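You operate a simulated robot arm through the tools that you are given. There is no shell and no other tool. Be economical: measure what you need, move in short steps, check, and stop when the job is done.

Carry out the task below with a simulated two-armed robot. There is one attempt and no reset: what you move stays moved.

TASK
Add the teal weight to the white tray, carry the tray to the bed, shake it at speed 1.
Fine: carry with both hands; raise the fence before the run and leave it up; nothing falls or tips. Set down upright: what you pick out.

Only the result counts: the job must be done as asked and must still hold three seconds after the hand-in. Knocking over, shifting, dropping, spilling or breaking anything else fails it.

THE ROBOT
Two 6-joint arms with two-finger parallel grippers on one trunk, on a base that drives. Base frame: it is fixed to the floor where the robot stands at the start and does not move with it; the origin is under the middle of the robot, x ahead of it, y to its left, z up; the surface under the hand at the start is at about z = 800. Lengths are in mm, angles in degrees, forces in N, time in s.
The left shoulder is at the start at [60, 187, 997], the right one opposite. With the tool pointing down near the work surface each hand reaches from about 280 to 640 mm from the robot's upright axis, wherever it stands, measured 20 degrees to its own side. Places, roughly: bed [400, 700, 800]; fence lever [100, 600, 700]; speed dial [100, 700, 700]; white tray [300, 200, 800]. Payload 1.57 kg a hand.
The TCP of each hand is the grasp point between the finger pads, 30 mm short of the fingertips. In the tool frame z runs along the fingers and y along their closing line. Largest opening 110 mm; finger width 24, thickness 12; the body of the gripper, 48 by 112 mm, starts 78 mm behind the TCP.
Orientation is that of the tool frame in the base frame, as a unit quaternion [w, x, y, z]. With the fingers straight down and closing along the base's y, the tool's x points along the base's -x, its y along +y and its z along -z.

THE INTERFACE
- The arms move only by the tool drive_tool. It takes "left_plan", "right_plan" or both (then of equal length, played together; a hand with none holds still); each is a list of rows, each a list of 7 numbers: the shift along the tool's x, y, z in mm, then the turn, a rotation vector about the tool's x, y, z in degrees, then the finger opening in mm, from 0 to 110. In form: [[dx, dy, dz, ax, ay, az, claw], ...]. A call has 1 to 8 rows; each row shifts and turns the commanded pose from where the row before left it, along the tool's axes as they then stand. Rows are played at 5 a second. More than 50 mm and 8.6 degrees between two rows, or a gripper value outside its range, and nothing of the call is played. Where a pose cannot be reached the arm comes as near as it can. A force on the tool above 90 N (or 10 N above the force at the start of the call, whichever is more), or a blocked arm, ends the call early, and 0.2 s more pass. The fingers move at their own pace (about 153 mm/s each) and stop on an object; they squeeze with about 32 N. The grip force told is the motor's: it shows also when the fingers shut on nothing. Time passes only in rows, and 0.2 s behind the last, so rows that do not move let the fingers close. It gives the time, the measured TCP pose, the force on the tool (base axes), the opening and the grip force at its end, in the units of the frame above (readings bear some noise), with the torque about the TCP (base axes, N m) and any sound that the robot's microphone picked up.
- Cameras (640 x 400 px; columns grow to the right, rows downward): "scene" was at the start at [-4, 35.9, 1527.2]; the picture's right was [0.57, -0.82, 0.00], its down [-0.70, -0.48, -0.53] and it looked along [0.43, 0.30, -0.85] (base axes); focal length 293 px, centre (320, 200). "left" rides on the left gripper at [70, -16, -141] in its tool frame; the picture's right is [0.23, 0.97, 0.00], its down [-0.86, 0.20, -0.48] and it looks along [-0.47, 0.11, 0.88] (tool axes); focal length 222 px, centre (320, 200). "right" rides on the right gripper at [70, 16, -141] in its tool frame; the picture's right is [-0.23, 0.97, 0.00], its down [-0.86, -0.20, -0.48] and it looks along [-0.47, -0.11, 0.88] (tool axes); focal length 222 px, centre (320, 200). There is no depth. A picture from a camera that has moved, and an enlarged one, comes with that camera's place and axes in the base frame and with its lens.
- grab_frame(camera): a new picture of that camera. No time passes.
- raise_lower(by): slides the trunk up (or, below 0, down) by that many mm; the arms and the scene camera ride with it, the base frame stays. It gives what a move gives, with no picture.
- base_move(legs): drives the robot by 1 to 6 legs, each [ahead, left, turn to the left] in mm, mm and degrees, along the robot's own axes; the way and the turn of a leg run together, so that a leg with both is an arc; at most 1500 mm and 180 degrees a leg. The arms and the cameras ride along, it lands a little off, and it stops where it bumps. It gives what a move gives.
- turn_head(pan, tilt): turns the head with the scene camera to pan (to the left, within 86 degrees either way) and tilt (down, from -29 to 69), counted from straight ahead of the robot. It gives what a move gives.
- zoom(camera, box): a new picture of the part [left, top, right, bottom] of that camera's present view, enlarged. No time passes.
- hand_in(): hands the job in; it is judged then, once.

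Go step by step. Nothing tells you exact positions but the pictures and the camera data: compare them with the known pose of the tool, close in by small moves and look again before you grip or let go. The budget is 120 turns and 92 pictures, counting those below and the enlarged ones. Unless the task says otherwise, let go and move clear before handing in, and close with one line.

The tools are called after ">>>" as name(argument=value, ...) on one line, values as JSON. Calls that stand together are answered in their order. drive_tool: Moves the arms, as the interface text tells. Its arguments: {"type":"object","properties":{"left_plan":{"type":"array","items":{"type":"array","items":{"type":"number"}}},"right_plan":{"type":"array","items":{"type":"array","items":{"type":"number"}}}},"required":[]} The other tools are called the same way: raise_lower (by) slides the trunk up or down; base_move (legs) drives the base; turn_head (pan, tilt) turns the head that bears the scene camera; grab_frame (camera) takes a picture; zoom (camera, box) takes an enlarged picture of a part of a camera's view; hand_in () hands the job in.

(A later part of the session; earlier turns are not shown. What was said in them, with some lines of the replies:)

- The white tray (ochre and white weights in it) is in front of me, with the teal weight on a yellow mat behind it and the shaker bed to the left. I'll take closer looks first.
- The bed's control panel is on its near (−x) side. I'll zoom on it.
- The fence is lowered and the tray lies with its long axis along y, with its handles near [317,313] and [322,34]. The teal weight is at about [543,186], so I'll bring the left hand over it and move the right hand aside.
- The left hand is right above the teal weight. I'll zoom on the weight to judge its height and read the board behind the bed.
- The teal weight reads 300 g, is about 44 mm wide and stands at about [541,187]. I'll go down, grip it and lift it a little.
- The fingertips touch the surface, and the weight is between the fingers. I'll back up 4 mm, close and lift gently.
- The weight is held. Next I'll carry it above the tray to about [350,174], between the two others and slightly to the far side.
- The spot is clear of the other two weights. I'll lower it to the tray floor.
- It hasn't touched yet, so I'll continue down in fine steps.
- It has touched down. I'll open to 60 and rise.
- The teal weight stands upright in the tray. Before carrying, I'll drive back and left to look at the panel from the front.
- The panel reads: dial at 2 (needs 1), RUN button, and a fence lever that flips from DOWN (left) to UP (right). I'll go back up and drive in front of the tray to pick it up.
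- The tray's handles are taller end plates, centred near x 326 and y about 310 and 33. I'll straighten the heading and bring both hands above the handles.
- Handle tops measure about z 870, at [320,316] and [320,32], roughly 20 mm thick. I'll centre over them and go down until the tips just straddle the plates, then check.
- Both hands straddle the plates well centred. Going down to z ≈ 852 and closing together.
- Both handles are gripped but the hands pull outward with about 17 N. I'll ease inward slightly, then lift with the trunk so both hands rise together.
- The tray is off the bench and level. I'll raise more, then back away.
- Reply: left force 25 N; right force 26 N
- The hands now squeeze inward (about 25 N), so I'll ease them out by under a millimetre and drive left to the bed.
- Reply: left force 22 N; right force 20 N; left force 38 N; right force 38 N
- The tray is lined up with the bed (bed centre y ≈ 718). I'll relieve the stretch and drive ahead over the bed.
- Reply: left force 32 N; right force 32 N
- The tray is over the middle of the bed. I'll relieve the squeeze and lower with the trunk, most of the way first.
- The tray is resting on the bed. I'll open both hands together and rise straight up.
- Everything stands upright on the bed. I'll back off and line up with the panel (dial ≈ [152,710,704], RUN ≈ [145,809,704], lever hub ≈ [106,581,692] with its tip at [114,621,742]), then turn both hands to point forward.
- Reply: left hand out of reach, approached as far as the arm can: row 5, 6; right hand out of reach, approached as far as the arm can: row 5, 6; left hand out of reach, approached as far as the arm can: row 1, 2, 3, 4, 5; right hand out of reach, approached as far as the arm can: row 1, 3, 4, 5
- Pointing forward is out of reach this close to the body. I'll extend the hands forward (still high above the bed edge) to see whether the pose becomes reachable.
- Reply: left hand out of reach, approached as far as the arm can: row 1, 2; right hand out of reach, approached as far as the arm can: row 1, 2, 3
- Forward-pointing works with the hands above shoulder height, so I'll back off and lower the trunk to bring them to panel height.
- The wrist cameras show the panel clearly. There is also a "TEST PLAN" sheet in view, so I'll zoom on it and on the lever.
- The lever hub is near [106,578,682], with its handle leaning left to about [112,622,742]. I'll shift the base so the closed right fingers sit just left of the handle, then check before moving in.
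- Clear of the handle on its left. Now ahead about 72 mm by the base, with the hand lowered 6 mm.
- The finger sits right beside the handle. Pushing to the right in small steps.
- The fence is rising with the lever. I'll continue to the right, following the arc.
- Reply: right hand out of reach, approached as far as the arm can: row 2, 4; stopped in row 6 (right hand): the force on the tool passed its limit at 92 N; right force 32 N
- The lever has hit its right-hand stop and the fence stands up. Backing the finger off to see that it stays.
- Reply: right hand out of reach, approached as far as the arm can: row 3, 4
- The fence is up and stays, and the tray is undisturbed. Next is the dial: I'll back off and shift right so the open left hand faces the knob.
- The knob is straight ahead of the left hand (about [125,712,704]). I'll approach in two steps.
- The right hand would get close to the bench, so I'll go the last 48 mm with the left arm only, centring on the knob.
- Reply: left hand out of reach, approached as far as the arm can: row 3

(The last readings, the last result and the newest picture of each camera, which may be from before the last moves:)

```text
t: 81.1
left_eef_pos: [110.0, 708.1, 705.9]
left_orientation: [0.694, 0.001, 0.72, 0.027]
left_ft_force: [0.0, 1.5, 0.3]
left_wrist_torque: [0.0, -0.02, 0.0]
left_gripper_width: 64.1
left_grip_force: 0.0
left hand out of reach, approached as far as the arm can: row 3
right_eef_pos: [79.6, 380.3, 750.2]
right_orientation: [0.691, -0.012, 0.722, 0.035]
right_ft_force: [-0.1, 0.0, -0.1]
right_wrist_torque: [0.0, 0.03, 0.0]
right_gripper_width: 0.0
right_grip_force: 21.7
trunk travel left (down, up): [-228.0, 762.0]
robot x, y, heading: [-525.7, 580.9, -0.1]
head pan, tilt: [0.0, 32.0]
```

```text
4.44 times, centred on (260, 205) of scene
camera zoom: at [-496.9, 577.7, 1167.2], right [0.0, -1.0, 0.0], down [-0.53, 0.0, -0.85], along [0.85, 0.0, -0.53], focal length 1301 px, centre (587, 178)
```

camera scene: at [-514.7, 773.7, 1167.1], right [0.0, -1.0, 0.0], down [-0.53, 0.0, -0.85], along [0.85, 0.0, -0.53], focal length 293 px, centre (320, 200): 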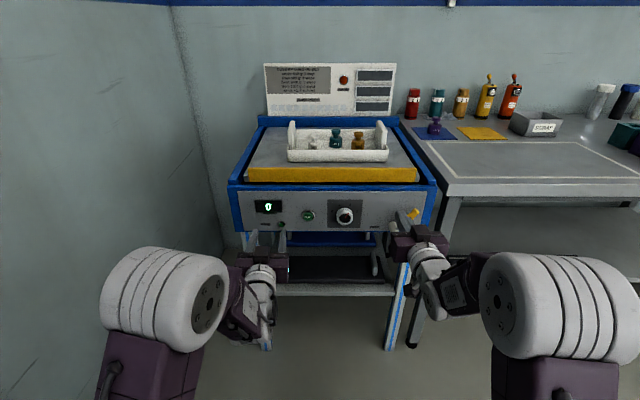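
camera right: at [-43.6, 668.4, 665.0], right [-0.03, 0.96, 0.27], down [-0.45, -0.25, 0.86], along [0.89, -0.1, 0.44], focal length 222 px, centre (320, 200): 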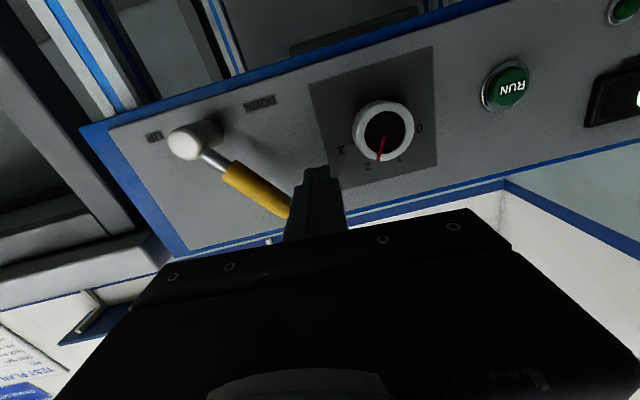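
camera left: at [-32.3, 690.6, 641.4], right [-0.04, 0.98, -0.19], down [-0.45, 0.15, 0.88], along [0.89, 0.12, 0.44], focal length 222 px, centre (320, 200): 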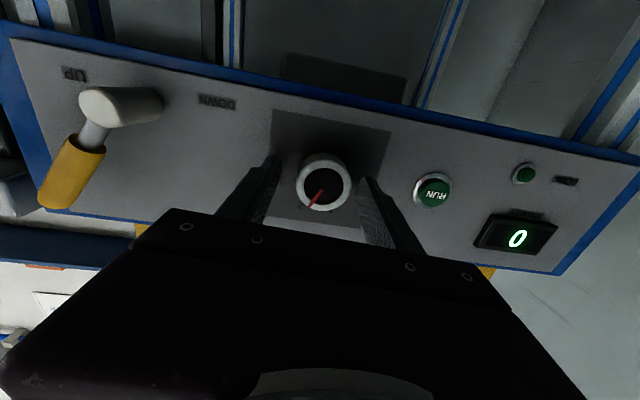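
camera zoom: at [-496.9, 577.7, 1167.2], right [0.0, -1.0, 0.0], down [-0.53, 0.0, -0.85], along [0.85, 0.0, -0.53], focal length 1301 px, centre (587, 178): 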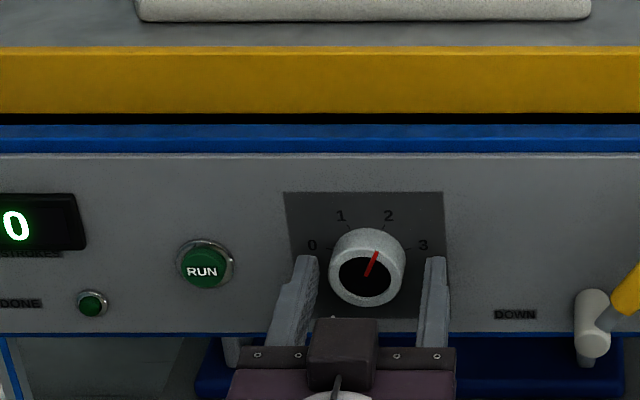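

Slightly re-centre (3 mm left, 3 mm down), close on the knob and turn it counter-clockwise by about 50°.

>>> drive_tool(left_plan=[[3, 3, 2, 0, 0, 0, 64], [0, 0, 0, 0, 0, 0, 50], [0, 0, 0, 0, 0, 0, 30], [0, 0, 0, 0, 0, 0, 20], [0, 0, 0, 0, 0, 0, 20]])

>>> zoom(camera="scene", box=[200, 160, 320, 250])

```text
t: 82.3
left_eef_pos: [112.3, 712.4, 705.1]
left_orientation: [0.694, -0.002, 0.719, 0.027]
left_ft_force: [3.1, 22.7, 4.7]
left_wrist_torque: [-0.07, 0.21, 0.11]
left_gripper_width: 44.0
left_grip_force: 45.3
left hand out of reach, approached as far as the arm can: row 1
right_eef_pos: [80.9, 383.8, 750.0]
right_orientation: [0.692, -0.014, 0.721, 0.034]
right_ft_force: [0.2, -0.2, -0.5]
right_wrist_torque: [0.0, 0.0, -0.03]
right_gripper_width: 0.3
right_grip_force: 21.7
trunk travel left (down, up): [-228.0, 762.0]
robot x, y, heading: [-524.4, 580.6, 0.0]
head pan, tilt: [0.0, 32.0]
```

```text
4.44 times, centred on (260, 205) of scene
camera zoom: at [-496.9, 580.7, 1167.2], right [0.0, -1.0, 0.0], down [-0.53, 0.0, -0.85], along [0.85, 0.0, -0.53], focal length 1301 px, centre (587, 178)
```

zoom: 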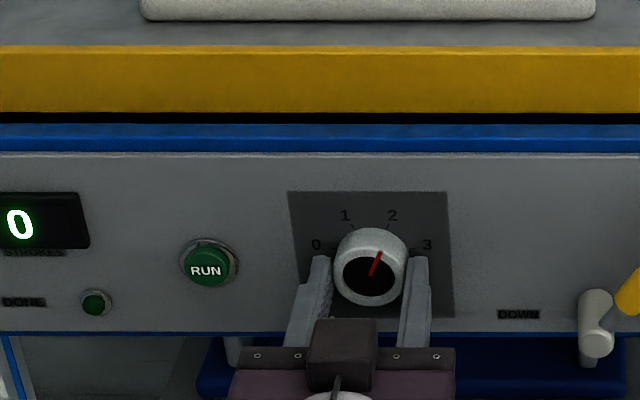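

>>> drive_tool(left_plan=[[0, -0.8, 0, 0, 0, -8.4, 20], [0, 0, 0, 0, 0, -8.4, 20], [0, 0, 0, 0, 0, -8.4, 20], [0, 0, 0, 0, 0, 0, 20]])

>>> zoom(camera="scene", box=[200, 160, 320, 250])

```text
t: 83.0
left_eef_pos: [115.0, 710.3, 710.1]
left_orientation: [0.683, -0.068, 0.727, 0.001]
left_ft_force: [-17.4, 34.4, -1.3]
left_wrist_torque: [-0.1, -0.39, 0.59]
left_gripper_width: 45.3
left_grip_force: 13.7
left hand out of reach, approached as far as the arm can: row 1, 2, 3
right_eef_pos: [80.3, 386.6, 750.1]
right_orientation: [0.692, -0.016, 0.721, 0.036]
right_ft_force: [0.2, 0.0, -0.2]
right_wrist_torque: [-0.01, 0.01, 0.01]
right_gripper_width: 0.1
right_grip_force: 21.0
trunk travel left (down, up): [-228.0, 762.0]
robot x, y, heading: [-528.5, 583.8, 0.4]
head pan, tilt: [0.0, 32.0]
stopped in row 3 (left hand): the force on the tool passed its limit at 101 N (the readings are from after the stop); the commanded pose is now the measured one
```

```text
4.44 times, centred on (260, 205) of scene
camera zoom: at [-499.9, 582.2, 1167.3], right [0.01, -1.0, 0.0], down [-0.53, -0.01, -0.85], along [0.85, 0.0, -0.53], focal length 1301 px, centre (587, 178)
```

zoom: 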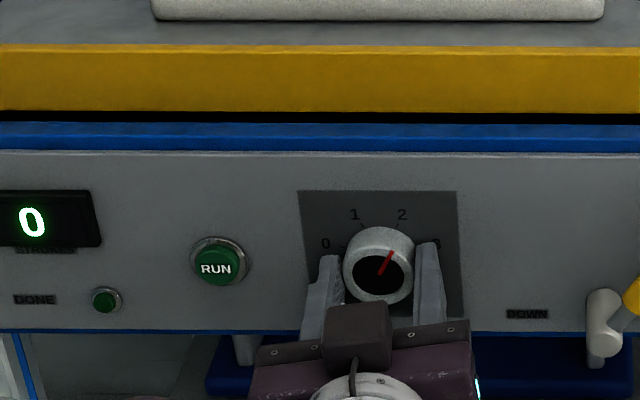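

The arm is at the edge of its workspace here and the knob did not turn. I'll let go, back off, and use a pose with the hand higher and farther relative to the shoulder.

>>> drive_tool(left_plan=[[0, 0, 0, 0, 0, 0, 64], [0, 0, 0, 0, 0, 0, 64]])

>>> base_move(legs=[[-180, 0, -0.4]])

>>> raise_lower(by=-100)

>>> drive_tool(left_plan=[[-35, 0, 25, 0, 0, 0, 64], [-35, 0, 25, 0, 0, 0, 64], [-30, 0, 25, 0, 0, 0, 64], [0, 0, 0, 0, 0, 8, 64], [0, 0, 0, 0, 0, 0, 64]])

```text
t: 83.6
left_eef_pos: [113.9, 705.8, 709.2]
left_orientation: [0.683, -0.065, 0.727, -0.001]
left_ft_force: [-25.9, 32.8, -3.1]
left_wrist_torque: [-0.16, -0.22, 0.24]
left_gripper_width: 54.9
left_grip_force: 0.1
right_eef_pos: [78.3, 386.4, 751.8]
right_orientation: [0.693, -0.016, 0.72, 0.034]
right_ft_force: [0.1, 0.4, 0.0]
right_wrist_torque: [0.01, 0.0, -0.02]
right_gripper_width: 0.4
right_grip_force: 21.0
trunk travel left (down, up): [-228.0, 762.0]
robot x, y, heading: [-528.1, 581.2, 0.2]
head pan, tilt: [0.0, 32.0]
```

```text
t: 85.1
left_eef_pos: [-58.5, 694.4, 709.1]
left_orientation: [0.684, -0.057, 0.728, -0.004]
left_ft_force: [0.2, -0.6, -0.2]
left_wrist_torque: [0.02, 0.0, -0.04]
left_gripper_width: 63.7
left_grip_force: 0.1
right_eef_pos: [-98.0, 379.2, 749.7]
right_orientation: [0.692, -0.01, 0.721, 0.033]
right_ft_force: [-0.3, 0.3, 0.0]
right_wrist_torque: [-0.02, 0.01, -0.02]
right_gripper_width: 0.1
right_grip_force: 21.4
trunk travel left (down, up): [-228.0, 762.0]
robot x, y, heading: [-703.1, 582.5, -0.3]
head pan, tilt: [0.0, 32.0]
```

```text
t: 86.5
left_eef_pos: [-59.1, 695.3, 609.1]
left_orientation: [0.683, -0.058, 0.728, -0.003]
left_ft_force: [0.8, 0.2, -1.1]
left_wrist_torque: [-0.04, -0.01, 0.02]
left_gripper_width: 64.0
left_grip_force: 0.2
right_eef_pos: [-97.5, 378.0, 649.1]
right_orientation: [0.692, -0.012, 0.721, 0.034]
right_ft_force: [0.9, 0.3, -0.2]
right_wrist_torque: [-0.02, 0.04, 0.01]
right_gripper_width: 0.0
right_grip_force: 21.7
trunk travel left (down, up): [-128.0, 862.0]
robot x, y, heading: [-702.8, 581.8, -0.2]
head pan, tilt: [0.0, 32.0]
```

```text
t: 87.7
left_eef_pos: [23.6, 709.9, 701.2]
left_orientation: [0.682, -0.005, 0.73, 0.045]
left_ft_force: [-0.3, -0.3, -0.7]
left_wrist_torque: [0.04, 0.0, -0.02]
left_gripper_width: 64.2
left_grip_force: 0.1
right_eef_pos: [-96.1, 379.9, 648.5]
right_orientation: [0.692, -0.012, 0.721, 0.034]
right_ft_force: [-0.2, -0.5, 0.2]
right_wrist_torque: [0.0, -0.02, -0.02]
right_gripper_width: 0.1
right_grip_force: 21.0
trunk travel left (down, up): [-128.0, 862.0]
robot x, y, heading: [-700.5, 581.2, -0.3]
head pan, tilt: [0.0, 32.0]
```

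That pose is within reach and the wrist turns freely. I'll level the tool and pre-turn it by about +25° so that the 50° turn has room, then look.

>>> drive_tool(left_plan=[[0, 0, 0, 4.2, -3.8, 0, 64], [0, 0, 0, 0, 0, 7, 64], [0, 0, 0, 0, 0, 8, 64], [0, 0, 0, 0, 0, 8, 64], [0, 0, 0, 0, 0, 0, 64]])

>>> grab_frame(camera="left")

>>> grab_frame(camera="scene")

```text
t: 88.9
left_eef_pos: [22.1, 708.7, 704.2]
left_orientation: [0.686, 0.159, 0.691, 0.163]
left_ft_force: [-0.1, -0.4, 0.4]
left_wrist_torque: [0.01, 0.01, 0.01]
left_gripper_width: 64.1
left_grip_force: 0.0
right_eef_pos: [-95.9, 378.6, 649.6]
right_orientation: [0.692, -0.011, 0.721, 0.032]
right_ft_force: [-0.4, 0.1, -0.3]
right_wrist_torque: [0.02, -0.01, 0.03]
right_gripper_width: 0.3
right_grip_force: 21.1
trunk travel left (down, up): [-128.0, 862.0]
robot x, y, heading: [-702.9, 587.0, -0.4]
head pan, tilt: [0.0, 32.0]
```

```text
30 pictures are left
camera left: at [-119.8, 725.1, 635.1], right [-0.01, 0.97, 0.23], down [-0.47, -0.2, 0.86], along [0.88, -0.1, 0.46], focal length 222 px, centre (320, 200)
```

left: 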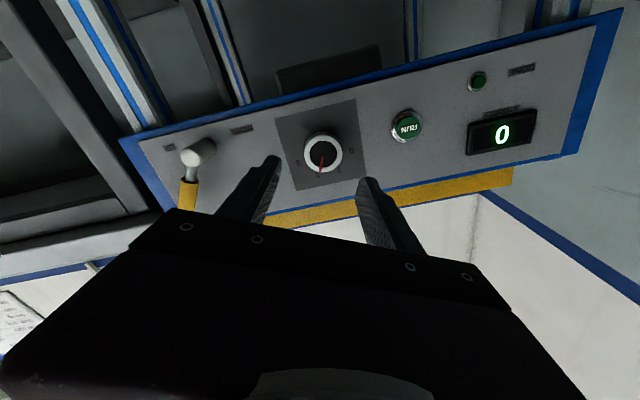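

```text
29 pictures are left
camera scene: at [-673.3, 578.0, 1067.1], right [0.0, -1.0, 0.0], down [-0.53, 0.0, -0.85], along [0.85, 0.0, -0.53], focal length 293 px, centre (320, 200)
```

scene: 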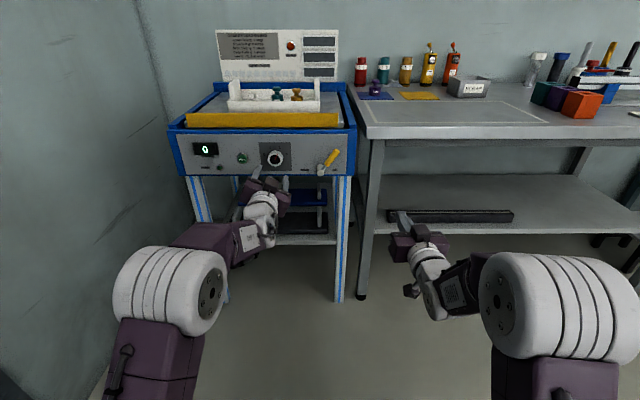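

The tool is level and rolled about 26°, and the knob is about 4 mm to the left. I'll correct that, drive ahead 72 mm and check.

>>> drive_tool(left_plan=[[1.6, 4, 0, 0, 0, 0, 64], [0, 0, 0, 0, 0, 0, 64]])

>>> base_move(legs=[[72, 0, 0.3]])

>>> grab_frame(camera="left")

```text
t: 89.5
left_eef_pos: [22.0, 709.0, 704.6]
left_orientation: [0.686, 0.157, 0.692, 0.162]
left_ft_force: [-0.3, 0.0, 0.1]
left_wrist_torque: [-0.01, -0.01, 0.0]
left_gripper_width: 64.0
left_grip_force: 0.1
left hand out of reach, approached as far as the arm can: row 1
right_eef_pos: [-97.0, 378.1, 649.5]
right_orientation: [0.692, -0.011, 0.721, 0.034]
right_ft_force: [-0.2, 0.5, 1.0]
right_wrist_torque: [0.0, -0.01, -0.05]
right_gripper_width: 0.0
right_grip_force: 21.2
trunk travel left (down, up): [-128.0, 862.0]
robot x, y, heading: [-705.7, 582.6, -0.2]
head pan, tilt: [0.0, 32.0]
```

```text
t: 90.5
left_eef_pos: [93.4, 713.9, 703.7]
left_orientation: [0.686, 0.155, 0.692, 0.164]
left_ft_force: [-0.1, -0.2, -0.4]
left_wrist_torque: [0.01, -0.02, 0.01]
left_gripper_width: 63.9
left_grip_force: 0.0
right_eef_pos: [-23.9, 382.7, 650.0]
right_orientation: [0.692, -0.014, 0.721, 0.036]
right_ft_force: [0.2, -1.4, -0.3]
right_wrist_torque: [0.0, 0.0, -0.01]
right_gripper_width: 0.3
right_grip_force: 20.9
trunk travel left (down, up): [-128.0, 862.0]
robot x, y, heading: [-632.9, 581.4, 0.4]
head pan, tilt: [0.0, 32.0]
```

```text
28 pictures are left
camera left: at [-48.6, 728.8, 634.8], right [-0.01, 0.97, 0.22], down [-0.47, -0.2, 0.86], along [0.88, -0.09, 0.46], focal length 222 px, centre (320, 200)
```

left: 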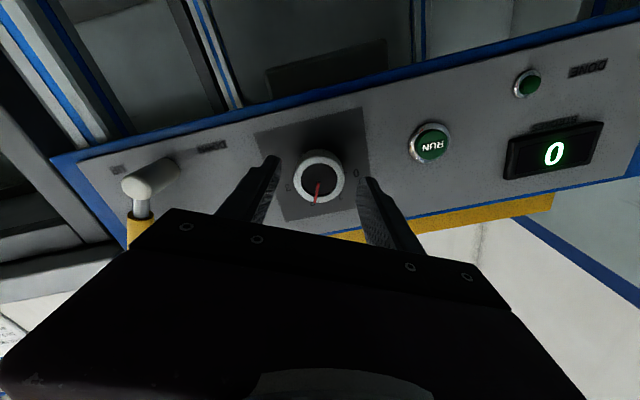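

Centred on the knob now. I'll move the last 18 mm by base, then close and turn.

>>> base_move(legs=[[18, 0, 0]])

>>> drive_tool(left_plan=[[0, 0, 0, 0, 0, 0, 50], [0, 0, 0, 0, 0, 0, 30], [0, 0, 0, 0, 0, 0, 20], [0, 0, 0, 0, 0, 0, 20]])

```text
t: 91.3
left_eef_pos: [111.6, 713.5, 703.7]
left_orientation: [0.686, 0.155, 0.692, 0.164]
left_ft_force: [-0.6, 0.0, 0.5]
left_wrist_torque: [0.02, -0.03, 0.0]
left_gripper_width: 63.6
left_grip_force: 0.1
right_eef_pos: [-5.0, 382.3, 649.5]
right_orientation: [0.692, -0.014, 0.721, 0.036]
right_ft_force: [-0.5, -1.0, 0.9]
right_wrist_torque: [-0.01, 0.0, -0.01]
right_gripper_width: 0.3
right_grip_force: 22.1
trunk travel left (down, up): [-128.0, 862.0]
robot x, y, heading: [-609.9, 582.9, 0.1]
head pan, tilt: [0.0, 32.0]
```

```text
t: 92.3
left_eef_pos: [112.0, 713.6, 703.6]
left_orientation: [0.686, 0.154, 0.692, 0.163]
left_ft_force: [2.6, 5.0, 1.7]
left_wrist_torque: [0.01, 0.29, -0.32]
left_gripper_width: 43.4
left_grip_force: 45.1
right_eef_pos: [-4.9, 383.0, 648.4]
right_orientation: [0.692, -0.014, 0.721, 0.036]
right_ft_force: [-0.5, 0.2, 0.2]
right_wrist_torque: [0.03, -0.01, -0.02]
right_gripper_width: 0.0
right_grip_force: 21.6
trunk travel left (down, up): [-128.0, 862.0]
robot x, y, heading: [-611.5, 585.0, 0.2]
head pan, tilt: [0.0, 32.0]
```

Gripped with little side force. Turning −50° in steps.

>>> drive_tool(left_plan=[[0, 0, 0, 0, 0, -8.3, 20], [0, 0, 0, 0, 0, -8.3, 20], [0, 0, 0, 0, 0, -8.3, 20], [0, 0, 0, 0, 0, 0, 20]])

>>> zoom(camera="scene", box=[180, 120, 340, 220])

```text
t: 93.3
left_eef_pos: [111.4, 712.2, 702.4]
left_orientation: [0.705, 0.002, 0.709, 0.013]
left_ft_force: [13.5, -2.6, 6.3]
left_wrist_torque: [0.04, 0.24, -0.93]
left_gripper_width: 43.5
left_grip_force: 45.2
right_eef_pos: [-4.3, 381.8, 648.2]
right_orientation: [0.691, -0.012, 0.722, 0.036]
right_ft_force: [-0.2, 0.6, -0.4]
right_wrist_torque: [-0.04, 0.02, -0.02]
right_gripper_width: 0.0
right_grip_force: 21.5
trunk travel left (down, up): [-128.0, 862.0]
robot x, y, heading: [-613.2, 582.9, 0.1]
head pan, tilt: [0.0, 32.0]
```

```text
4.00 times, centred on (260, 170) of scene
camera zoom: at [-582.0, 577.7, 1067.2], right [0.0, -1.0, 0.0], down [-0.53, 0.0, -0.85], along [0.85, 0.0, -0.53], focal length 1171 px, centre (560, 320)
```

zoom: 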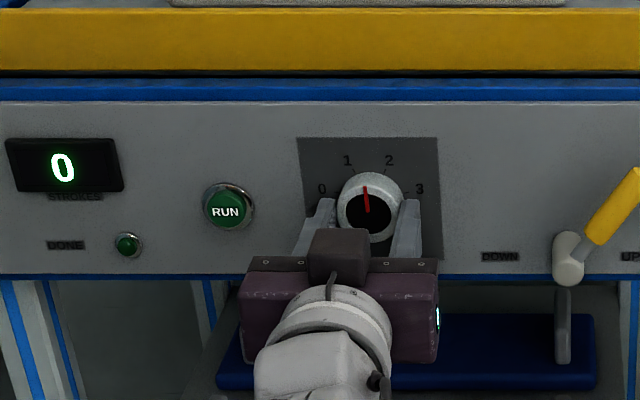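

The knob turns with the hand and the pointer is now between 2 and 1. Turning the rest.

>>> drive_tool(left_plan=[[0, 0, 0, 0, 0, -8, 20], [0, 0, 0, 0, 0, -8, 20], [0, 0, 0, 0, 0, -8, 20], [0, 0, 0, 0, 0, 0, 20]])

>>> zoom(camera="scene", box=[220, 130, 300, 190])

```text
t: 93.9
left_eef_pos: [115.5, 712.0, 707.9]
left_orientation: [0.69, -0.103, 0.713, -0.068]
left_ft_force: [-31.4, 8.5, -3.7]
left_wrist_torque: [-0.08, -1.23, -0.79]
left_gripper_width: 44.7
left_grip_force: 44.8
left hand out of reach, approached as far as the arm can: row 2, 3
right_eef_pos: [-6.6, 387.0, 650.9]
right_orientation: [0.693, -0.015, 0.72, 0.036]
right_ft_force: [0.9, 0.9, 0.4]
right_wrist_torque: [-0.01, -0.04, 0.01]
right_gripper_width: 0.1
right_grip_force: 21.3
trunk travel left (down, up): [-128.0, 862.0]
robot x, y, heading: [-613.3, 582.1, 0.5]
head pan, tilt: [0.0, 32.0]
stopped in row 3 (left hand): the force on the tool passed its limit at 148 N (the readings are from after the stop); the commanded pose is now the measured one
```

```text
6.67 times, centred on (260, 160) of scene
camera zoom: at [-588.1, 579.7, 1067.3], right [0.01, -1.0, 0.0], down [-0.53, -0.01, -0.85], along [0.85, 0.01, -0.53], focal length 1951 px, centre (720, 467)
```

zoom: 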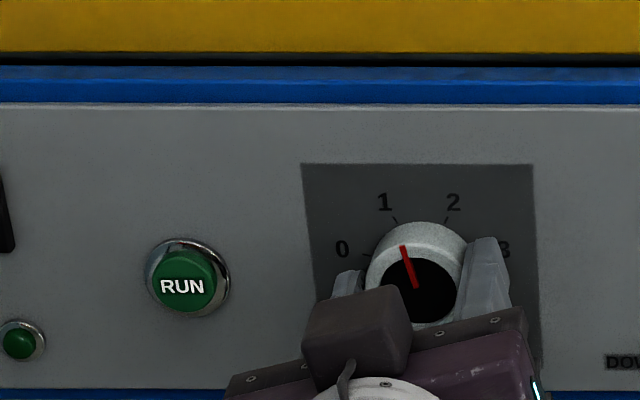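

The pointer is nearly at 1 (about −17°) but the wrist ran out of reach. I'll release and see where it settles.

>>> drive_tool(left_plan=[[0, 0, 0, 0, 0, 0, 64], [0, 0, 0, 0, 0, 0, 64]])

>>> base_move(legs=[[-60, 0, -0.3]])

>>> zoom(camera="scene", box=[220, 130, 300, 190])

>>> grab_frame(camera="left")

```text
t: 94.5
left_eef_pos: [116.3, 711.8, 707.8]
left_orientation: [0.69, -0.103, 0.713, -0.07]
left_ft_force: [-43.3, 16.8, -5.9]
left_wrist_torque: [-0.14, -0.6, -0.63]
left_gripper_width: 46.1
left_grip_force: 0.1
right_eef_pos: [-7.6, 386.6, 651.4]
right_orientation: [0.693, -0.017, 0.72, 0.038]
right_ft_force: [1.0, 0.1, 0.0]
right_wrist_torque: [0.0, 0.0, -0.01]
right_gripper_width: 0.1
right_grip_force: 21.7
trunk travel left (down, up): [-128.0, 862.0]
robot x, y, heading: [-614.3, 577.0, 0.7]
head pan, tilt: [0.0, 32.0]
```

```text
t: 95.5
left_eef_pos: [59.0, 706.3, 705.0]
left_orientation: [0.689, -0.1, 0.714, -0.071]
left_ft_force: [0.9, 0.4, 0.5]
left_wrist_torque: [-0.04, -0.01, -0.01]
left_gripper_width: 64.1
left_grip_force: 0.0
right_eef_pos: [-67.1, 382.4, 649.4]
right_orientation: [0.692, -0.014, 0.721, 0.036]
right_ft_force: [1.3, -0.4, -0.1]
right_wrist_torque: [-0.01, -0.01, 0.0]
right_gripper_width: 0.0
right_grip_force: 21.8
trunk travel left (down, up): [-128.0, 862.0]
robot x, y, heading: [-671.8, 584.3, 0.3]
head pan, tilt: [0.0, 32.0]
```

```text
6.67 times, centred on (260, 160) of scene
camera zoom: at [-644.7, 578.3, 1067.2], right [0.0, -1.0, 0.0], down [-0.53, 0.0, -0.85], along [0.85, 0.0, -0.53], focal length 1951 px, centre (720, 467)
```

zoom: 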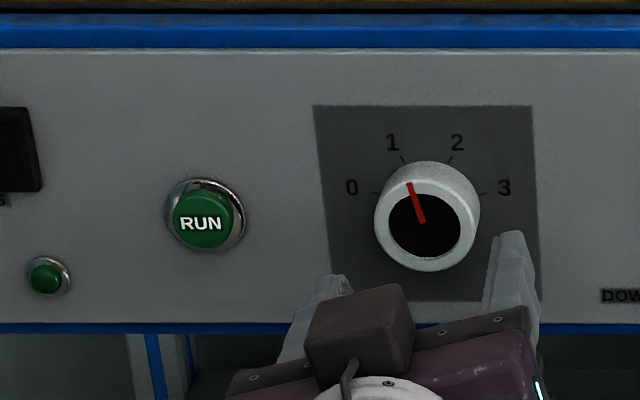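

```text
24 pictures are left
camera left: at [-83.4, 668.9, 647.1], right [-0.05, 0.89, -0.45], down [-0.46, 0.38, 0.8], along [0.89, 0.25, 0.39], focal length 222 px, centre (320, 200)
```

left: 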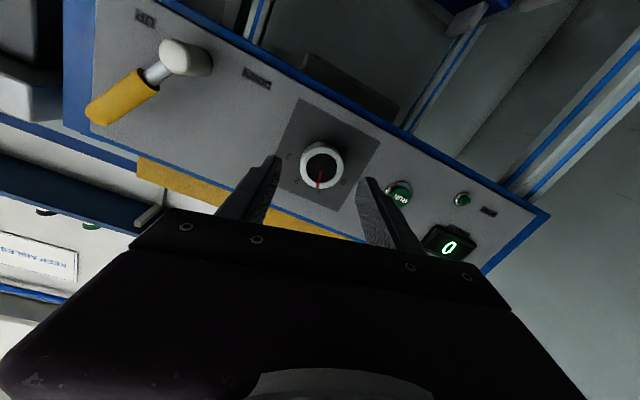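

The pointer rests at about −16°, and mark 1 is at −25°. I'll roll the hand back about 25°, regrip and turn the last 9°.

>>> drive_tool(left_plan=[[0, 0, 0, 0, 0, 8, 64], [0, 0, 0, 0, 0, 8, 64], [0, 0, 0, 0, 0, 8, 64], [0, 0, 0, 0, 0, 8, 64], [0, 0, 0, 2, -2, 0, 64], [0, 0, 0, 0, 0, 0, 64]])

>>> base_move(legs=[[35, 5, 0]])

>>> grab_frame(camera="left")

```text
t: 96.9
left_eef_pos: [59.6, 704.6, 705.9]
left_orientation: [0.692, 0.115, 0.704, 0.108]
left_ft_force: [-0.9, 0.8, 0.2]
left_wrist_torque: [-0.01, 0.0, 0.03]
left_gripper_width: 64.2
left_grip_force: 0.1
right_eef_pos: [-66.0, 383.6, 648.0]
right_orientation: [0.692, -0.015, 0.721, 0.036]
right_ft_force: [-0.2, 0.0, -1.0]
right_wrist_torque: [0.03, 0.01, 0.0]
right_gripper_width: 0.0
right_grip_force: 21.4
trunk travel left (down, up): [-128.0, 862.0]
robot x, y, heading: [-675.0, 580.3, 0.2]
head pan, tilt: [0.0, 32.0]
```

```text
t: 97.7
left_eef_pos: [95.0, 711.3, 706.1]
left_orientation: [0.692, 0.113, 0.705, 0.11]
left_ft_force: [-0.2, 0.1, 0.4]
left_wrist_torque: [0.03, 0.0, -0.03]
left_gripper_width: 63.9
left_grip_force: 0.1
right_eef_pos: [-31.7, 388.3, 649.7]
right_orientation: [0.692, -0.015, 0.721, 0.036]
right_ft_force: [-0.1, -0.2, -0.7]
right_wrist_torque: [-0.01, 0.0, -0.02]
right_gripper_width: 0.2
right_grip_force: 21.4
trunk travel left (down, up): [-128.0, 862.0]
robot x, y, heading: [-639.2, 586.2, 0.2]
head pan, tilt: [0.0, 32.0]
```

```text
23 pictures are left
camera left: at [-47.2, 718.8, 636.4], right [0.01, 1.0, 0.09], down [-0.46, -0.07, 0.88], along [0.89, -0.05, 0.46], focal length 222 px, centre (320, 200)
```

left: 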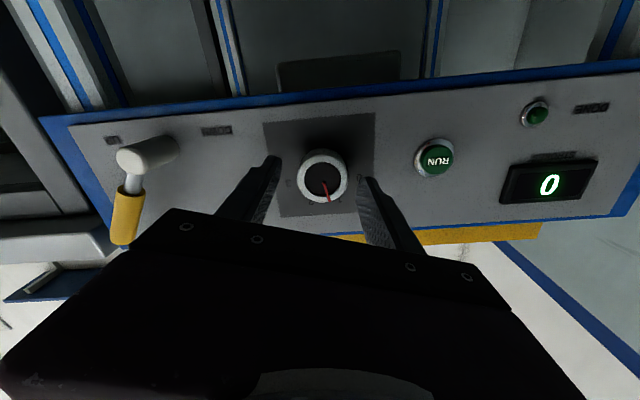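

>>> base_move(legs=[[17, 1, 0]])

>>> drive_tool(left_plan=[[1, 0, 0, 0, 0, 0, 50], [0, 0, 0, 0, 0, 0, 30], [0, 0, 0, 0, 0, 0, 20], [0, 0, 0, 0, 0, 0, 20], [0, 0, 0, 0, 0, -5, 20], [0, 0, 0, 0, 0, -5, 20], [0, 0, 0, 0, 0, 0, 20]])

>>> zoom(camera="scene", box=[220, 130, 300, 190])

```text
t: 98.5
left_eef_pos: [112.4, 710.6, 705.5]
left_orientation: [0.692, 0.114, 0.704, 0.11]
left_ft_force: [-0.3, 0.6, 0.0]
left_wrist_torque: [0.0, 0.03, -0.01]
left_gripper_width: 63.9
left_grip_force: 0.0
right_eef_pos: [-14.3, 389.7, 649.3]
right_orientation: [0.692, -0.014, 0.721, 0.036]
right_ft_force: [-0.5, -0.6, -1.0]
right_wrist_torque: [0.04, 0.01, 0.04]
right_gripper_width: 0.1
right_grip_force: 21.3
trunk travel left (down, up): [-128.0, 862.0]
robot x, y, heading: [-621.1, 584.7, 0.3]
head pan, tilt: [0.0, 32.0]
```

```text
t: 100.1
left_eef_pos: [111.7, 713.2, 706.2]
left_orientation: [0.699, 0.052, 0.712, 0.048]
left_ft_force: [9.8, 12.1, 3.6]
left_wrist_torque: [-0.05, -0.03, 0.6]
left_gripper_width: 43.4
left_grip_force: 45.1
right_eef_pos: [-13.5, 390.4, 648.1]
right_orientation: [0.691, -0.014, 0.721, 0.035]
right_ft_force: [-0.7, -0.1, 0.3]
right_wrist_torque: [0.0, 0.0, 0.02]
right_gripper_width: 0.1
right_grip_force: 21.6
trunk travel left (down, up): [-128.0, 862.0]
robot x, y, heading: [-615.9, 586.5, 0.0]
head pan, tilt: [0.0, 32.0]
```

```text
6.67 times, centred on (260, 160) of scene
camera zoom: at [-591.4, 585.9, 1067.2], right [0.01, -1.0, 0.0], down [-0.53, 0.0, -0.85], along [0.85, 0.0, -0.53], focal length 1951 px, centre (720, 467)
```

zoom: 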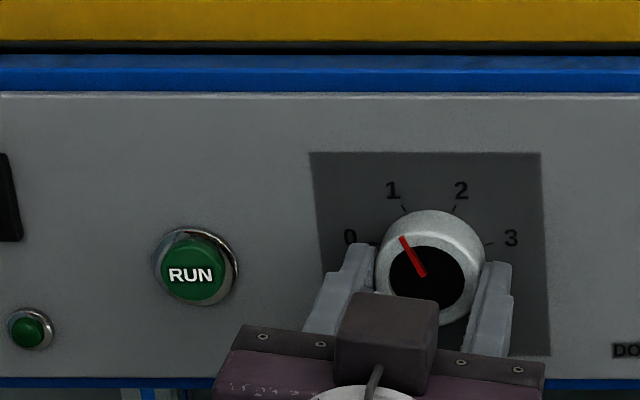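

The pointer is on 1. I'll release, back off, close the fingers and shift left to face RUN (about [145,811,703]).

>>> drive_tool(left_plan=[[0, 0, 0, 0, 0, 0, 64], [0, 0, 0, 0, 0, 0, 64]])

>>> base_move(legs=[[-70, 0, 0], [0, 98, 0]])

>>> drive_tool(left_plan=[[0, 0, 0, 0, 0, 0, 20], [0, 0, 0, 0, 0, 0, 0], [0, 0, 0, 0, 0, 0, 0]])

>>> grab_frame(camera="left")

>>> grab_frame(camera="scene")

```text
t: 100.7
left_eef_pos: [112.2, 711.1, 703.2]
left_orientation: [0.699, 0.052, 0.712, 0.048]
left_ft_force: [0.0, 0.5, 0.6]
left_wrist_torque: [0.0, -0.02, -0.02]
left_gripper_width: 64.3
left_grip_force: 0.0
right_eef_pos: [-13.7, 389.3, 649.1]
right_orientation: [0.691, -0.014, 0.722, 0.036]
right_ft_force: [-0.1, 0.3, 0.3]
right_wrist_torque: [0.0, 0.01, 0.01]
right_gripper_width: 0.1
right_grip_force: 21.3
trunk travel left (down, up): [-128.0, 862.0]
robot x, y, heading: [-620.2, 588.9, 0.5]
head pan, tilt: [0.0, 32.0]
```

```text
t: 102.5
left_eef_pos: [41.2, 808.8, 704.5]
left_orientation: [0.699, 0.051, 0.712, 0.05]
left_ft_force: [-0.4, 0.6, 0.0]
left_wrist_torque: [0.03, -0.01, -0.02]
left_gripper_width: 63.8
left_grip_force: 0.0
right_eef_pos: [-83.4, 486.9, 650.0]
right_orientation: [0.692, -0.014, 0.721, 0.036]
right_ft_force: [-0.1, -0.4, 0.3]
right_wrist_torque: [0.01, 0.02, 0.0]
right_gripper_width: 0.0
right_grip_force: 21.2
trunk travel left (down, up): [-128.0, 862.0]
robot x, y, heading: [-695.1, 680.3, 0.6]
head pan, tilt: [0.0, 32.0]
```

```text
t: 103.2
left_eef_pos: [40.8, 810.2, 705.1]
left_orientation: [0.699, 0.052, 0.712, 0.049]
left_ft_force: [-0.2, -0.6, 1.1]
left_wrist_torque: [0.02, -0.04, -0.02]
left_gripper_width: 0.2
left_grip_force: 21.6
right_eef_pos: [-82.4, 487.2, 648.7]
right_orientation: [0.692, -0.015, 0.721, 0.037]
right_ft_force: [0.5, -0.5, 0.5]
right_wrist_torque: [0.03, -0.02, 0.0]
right_gripper_width: 0.1
right_grip_force: 21.3
trunk travel left (down, up): [-128.0, 862.0]
robot x, y, heading: [-692.0, 682.6, 0.3]
head pan, tilt: [0.0, 32.0]
```

```text
21 pictures are left
camera left: at [-100.6, 804.4, 635.5], right [0.0, 1.0, -0.09], down [-0.46, 0.08, 0.88], along [0.89, 0.04, 0.46], focal length 222 px, centre (320, 200)
```

left: 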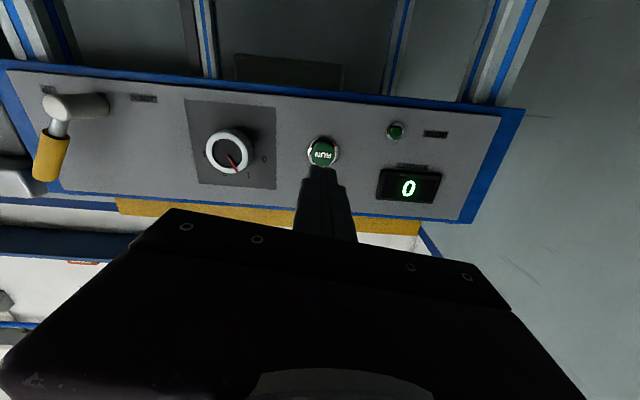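

```text
20 pictures are left
camera scene: at [-661.8, 680.6, 1067.1], right [0.01, -1.0, 0.0], down [-0.53, 0.0, -0.85], along [0.85, 0.01, -0.53], focal length 293 px, centre (320, 200)
```

scene: 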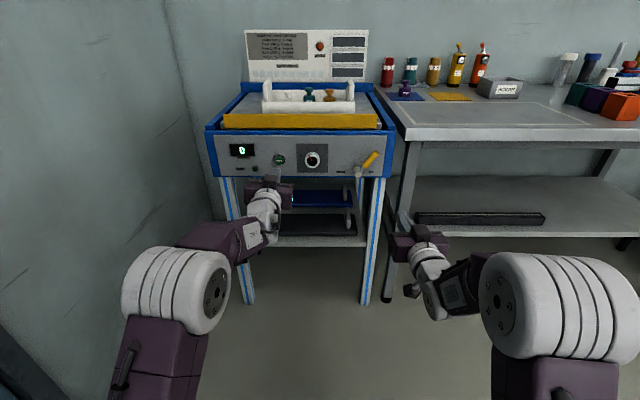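

RUN is dead ahead. I'll approach with the base, then press with the arm.

>>> base_move(legs=[[50, 2, 0]])

>>> drive_tool(left_plan=[[0, 0, 4, 0, 0, 0, 0], [0, 0, 4, 0, 0, 0, 0], [0, 0, 0, 0, 0, 0, 0]])

>>> zoom(camera="scene", box=[200, 120, 340, 200])

```text
t: 104.2
left_eef_pos: [92.4, 813.7, 705.4]
left_orientation: [0.699, 0.051, 0.712, 0.049]
left_ft_force: [0.2, 0.3, -0.6]
left_wrist_torque: [0.02, 0.02, 0.01]
left_gripper_width: 0.1
left_grip_force: 21.5
right_eef_pos: [-33.4, 490.7, 649.3]
right_orientation: [0.691, -0.015, 0.721, 0.037]
right_ft_force: [-0.4, 0.3, 0.1]
right_wrist_torque: [-0.01, -0.02, -0.03]
right_gripper_width: 0.0
right_grip_force: 21.2
trunk travel left (down, up): [-128.0, 862.0]
robot x, y, heading: [-640.4, 684.1, 0.4]
head pan, tilt: [0.0, 32.0]
```

```text
t: 105.0
left_eef_pos: [100.0, 811.6, 704.9]
left_orientation: [0.699, 0.052, 0.712, 0.05]
left_ft_force: [0.0, 0.3, -0.3]
left_wrist_torque: [-0.02, 0.0, 0.02]
left_gripper_width: 0.0
left_grip_force: 21.4
right_eef_pos: [-32.6, 491.7, 649.9]
right_orientation: [0.692, -0.016, 0.721, 0.038]
right_ft_force: [-0.1, -0.1, -0.4]
right_wrist_torque: [-0.02, 0.0, 0.0]
right_gripper_width: 0.1
right_grip_force: 21.3
trunk travel left (down, up): [-128.0, 862.0]
robot x, y, heading: [-639.8, 684.9, 0.6]
head pan, tilt: [0.0, 32.0]
```

```text
4.57 times, centred on (270, 160) of scene
camera zoom: at [-611.4, 683.1, 1067.1], right [0.01, -1.0, 0.0], down [-0.53, 0.0, -0.85], along [0.85, 0.01, -0.53], focal length 1338 px, centre (549, 383)
```

zoom: 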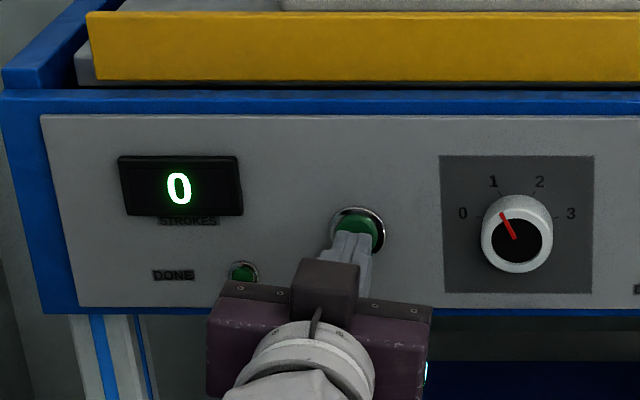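

>>> drive_tool(left_plan=[[0, 0, 3, 0, 0, 0, 0], [0, 0, 3, 0, 0, 0, 0], [0, 0, 2, 0, 0, 0, 0]])

```text
t: 105.8
left_eef_pos: [109.1, 813.1, 703.9]
left_orientation: [0.699, 0.051, 0.712, 0.049]
left_ft_force: [-0.1, -0.9, 0.0]
left_wrist_torque: [0.0, -0.01, 0.0]
left_gripper_width: 0.0
left_grip_force: 21.2
right_eef_pos: [-31.7, 490.0, 648.4]
right_orientation: [0.692, -0.016, 0.721, 0.038]
right_ft_force: [0.4, -0.8, 0.7]
right_wrist_torque: [-0.02, -0.02, 0.03]
right_gripper_width: 0.0
right_grip_force: 21.2
trunk travel left (down, up): [-128.0, 862.0]
robot x, y, heading: [-640.2, 684.4, 0.4]
head pan, tilt: [0.0, 32.0]
```

>>> drive_tool(left_plan=[[0, 0, 3, 0, 0, 0, 0], [0, 0, 2, 0, 0, 0, 0], [0, 0, 2, 0, 0, 0, 0]])

```text
t: 106.6
left_eef_pos: [114.6, 812.9, 703.6]
left_orientation: [0.698, 0.052, 0.713, 0.049]
left_ft_force: [-14.4, -2.7, -5.3]
left_wrist_torque: [0.03, 0.04, -0.09]
left_gripper_width: 0.0
left_grip_force: 21.3
right_eef_pos: [-33.3, 490.4, 648.6]
right_orientation: [0.692, -0.015, 0.721, 0.037]
right_ft_force: [0.0, 0.3, 0.5]
right_wrist_torque: [0.03, 0.04, -0.01]
right_gripper_width: 0.4
right_grip_force: 21.3
trunk travel left (down, up): [-128.0, 862.0]
robot x, y, heading: [-642.4, 684.7, 0.5]
head pan, tilt: [0.0, 32.0]
heard: click
```

A click — the button is pressed. I'll retract and watch the display.

>>> drive_tool(left_plan=[[0, 0, -10, 0, 0, 0, 0], [0, 0, -20, 0, 0, 0, 0], [0, 0, -20, 0, 0, 0, 0]])

>>> grab_frame(camera="scene")

>>> zoom(camera="scene", box=[200, 120, 340, 200])

```text
t: 107.4
left_eef_pos: [67.0, 812.4, 704.8]
left_orientation: [0.699, 0.049, 0.712, 0.051]
left_ft_force: [0.6, -0.6, -0.1]
left_wrist_torque: [-0.02, 0.01, -0.04]
left_gripper_width: 0.1
left_grip_force: 21.7
right_eef_pos: [-32.7, 490.7, 649.1]
right_orientation: [0.691, -0.015, 0.721, 0.038]
right_ft_force: [0.2, 0.1, 0.2]
right_wrist_torque: [0.03, 0.01, 0.01]
right_gripper_width: 0.3
right_grip_force: 21.3
trunk travel left (down, up): [-128.0, 862.0]
robot x, y, heading: [-637.0, 689.2, 0.6]
head pan, tilt: [0.0, 32.0]
```

```text
18 pictures are left
camera scene: at [-611.3, 683.1, 1067.2], right [0.01, -1.0, 0.0], down [-0.53, 0.0, -0.85], along [0.85, 0.01, -0.53], focal length 293 px, centre (320, 200)
```

scene: 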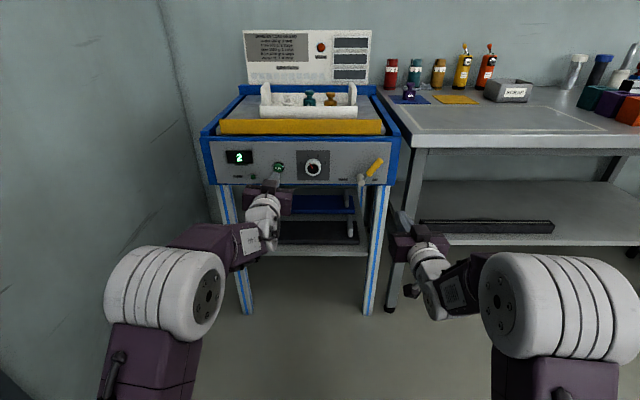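

```text
4.57 times, centred on (270, 160) of scene
camera zoom: at [-611.3, 683.1, 1067.2], right [0.01, -1.0, 0.0], down [-0.53, 0.0, -0.85], along [0.85, 0.01, -0.53], focal length 1338 px, centre (549, 383)
```

zoom: 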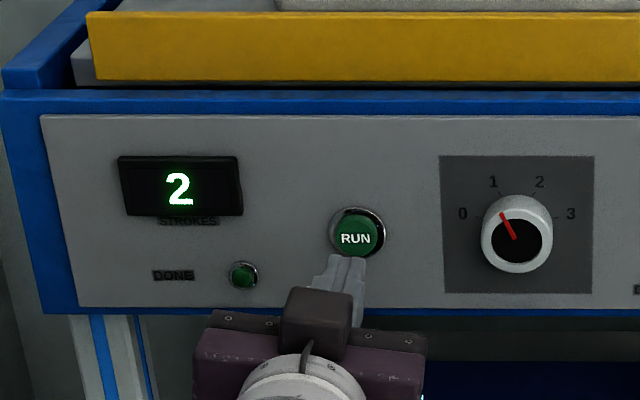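

It's running, with strokes counting (2). I'll wait with small retreating steps until it is done.

>>> drive_tool(left_plan=[[0, 0, 0, 0, 0, 0, 0], [0, 0, 0, 0, 0, 0, 0], [0, 0, 0, 0, 0, 0, 0], [0, 0, 0, 0, 0, 0, 0], [0, 0, 0, 0, 0, 0, 0], [0, 0, 0, 0, 0, 0, 0], [0, 0, 0, 0, 0, 0, 0], [0, 0, 0, 0, 0, 0, 0]])

>>> drive_tool(left_plan=[[0, 0, 0, 0, 0, 0, 0], [0, 0, 0, 0, 0, 0, 0], [0, 0, 0, 0, 0, 0, 0], [0, 0, 0, 0, 0, 0, 0], [0, 0, 0, 0, 0, 0, 0], [0, 0, 0, 0, 0, 0, 0], [0, 0, 0, 0, 0, 0, 0], [0, 0, 0, 0, 0, 0, 0]])

>>> drive_tool(left_plan=[[0, 0, 0, 0, 0, 0, 0], [0, 0, 0, 0, 0, 0, 0], [0, 0, 0, 0, 0, 0, 0], [0, 0, 0, 0, 0, 0, 0], [0, 0, 0, 0, 0, 0, 0], [0, 0, 0, 0, 0, 0, 0], [0, 0, 0, 0, 0, 0, 0], [0, 0, 0, 0, 0, 0, 0]])

>>> zoom(camera="scene", box=[200, 60, 400, 200])

```text
t: 109.2
left_eef_pos: [67.1, 812.3, 704.3]
left_orientation: [0.698, 0.05, 0.712, 0.051]
left_ft_force: [0.5, 0.3, -0.4]
left_wrist_torque: [0.02, 0.0, 0.03]
left_gripper_width: 0.1
left_grip_force: 21.6
right_eef_pos: [-32.5, 490.1, 649.2]
right_orientation: [0.691, -0.015, 0.721, 0.038]
right_ft_force: [0.4, -0.5, -0.2]
right_wrist_torque: [0.0, 0.02, -0.01]
right_gripper_width: 0.0
right_grip_force: 21.6
trunk travel left (down, up): [-128.0, 862.0]
robot x, y, heading: [-639.2, 685.7, 0.4]
head pan, tilt: [0.0, 32.0]
```

```text
t: 111.0
left_eef_pos: [68.3, 812.8, 703.5]
left_orientation: [0.698, 0.049, 0.712, 0.05]
left_ft_force: [0.6, -0.1, -0.5]
left_wrist_torque: [-0.01, 0.02, 0.02]
left_gripper_width: 0.0
left_grip_force: 20.7
right_eef_pos: [-31.9, 490.4, 648.7]
right_orientation: [0.692, -0.016, 0.721, 0.038]
right_ft_force: [0.2, 0.0, 0.6]
right_wrist_torque: [-0.01, -0.01, -0.04]
right_gripper_width: 0.0
right_grip_force: 21.3
trunk travel left (down, up): [-128.0, 862.0]
robot x, y, heading: [-644.8, 686.7, 0.4]
head pan, tilt: [0.0, 32.0]
```

```text
t: 112.8
left_eef_pos: [67.3, 812.2, 705.0]
left_orientation: [0.698, 0.05, 0.712, 0.051]
left_ft_force: [0.1, 0.0, -0.1]
left_wrist_torque: [-0.01, 0.01, 0.04]
left_gripper_width: 0.0
left_grip_force: 21.3
right_eef_pos: [-31.5, 490.8, 650.1]
right_orientation: [0.691, -0.016, 0.721, 0.038]
right_ft_force: [0.5, 0.4, 0.1]
right_wrist_torque: [0.03, 0.01, 0.01]
right_gripper_width: 0.0
right_grip_force: 21.5
trunk travel left (down, up): [-128.0, 862.0]
robot x, y, heading: [-641.5, 685.8, 0.5]
head pan, tilt: [0.0, 32.0]
```

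```text
2.86 times, centred on (300, 130) of scene
camera zoom: at [-611.4, 683.1, 1067.1], right [0.01, -1.0, 0.0], down [-0.53, 0.0, -0.85], along [0.85, 0.01, -0.53], focal length 836 px, centre (377, 400)
```

zoom: 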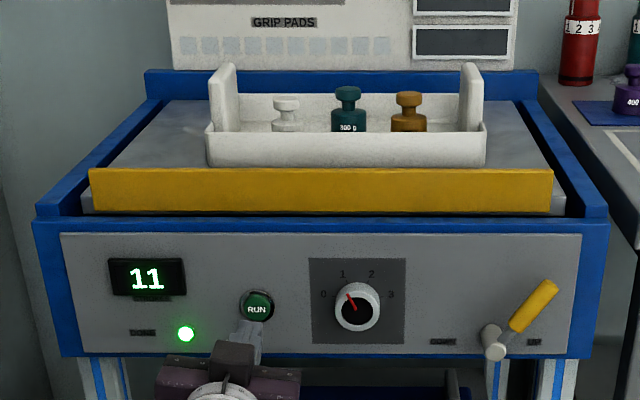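

DONE is lit after 11 strokes; the weights stand, the fence is up and the dial is at 1. I'll back clear and take a last look.

>>> base_move(legs=[[-150, 0, 0]])

>>> zoom(camera="scene", box=[190, 20, 510, 220])

```text
t: 114.2
left_eef_pos: [-87.5, 811.8, 703.9]
left_orientation: [0.698, 0.049, 0.712, 0.051]
left_ft_force: [0.3, -0.5, 0.3]
left_wrist_torque: [0.0, 0.0, 0.01]
left_gripper_width: 0.0
left_grip_force: 21.6
right_eef_pos: [-186.2, 489.4, 649.2]
right_orientation: [0.691, -0.017, 0.721, 0.039]
right_ft_force: [-0.7, -0.7, 0.6]
right_wrist_torque: [-0.03, 0.0, 0.03]
right_gripper_width: 0.0
right_grip_force: 21.7
trunk travel left (down, up): [-128.0, 862.0]
robot x, y, heading: [-794.5, 682.5, 0.7]
head pan, tilt: [0.0, 32.0]
```

```text
2.00 times, centred on (350, 120) of scene
camera zoom: at [-764.7, 681.6, 1067.2], right [0.01, -1.0, 0.0], down [-0.53, -0.01, -0.85], along [0.85, 0.01, -0.53], focal length 585 px, centre (260, 360)
```

zoom: 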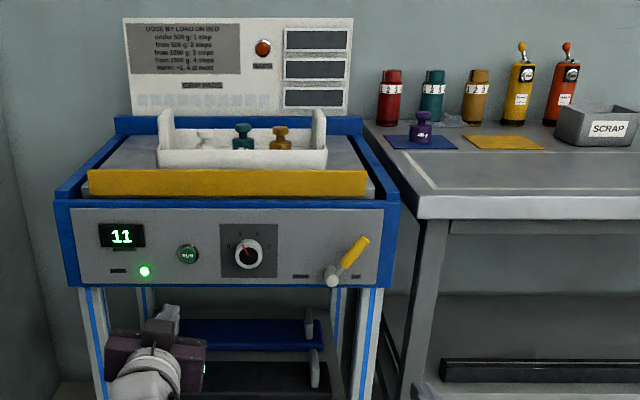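

The run is done, nothing has tipped, the fence is up and I am clear, so I'm handing in.

>>> hand_in()

```text
The job is handed in.
```

The teal weight is in the white tray on the bed, and the tray was shaken at speed 1 until DONE lit at 11 strokes. The tray was carried with both hands, the fence went up before the run and is still up, and nothing fell or tipped.
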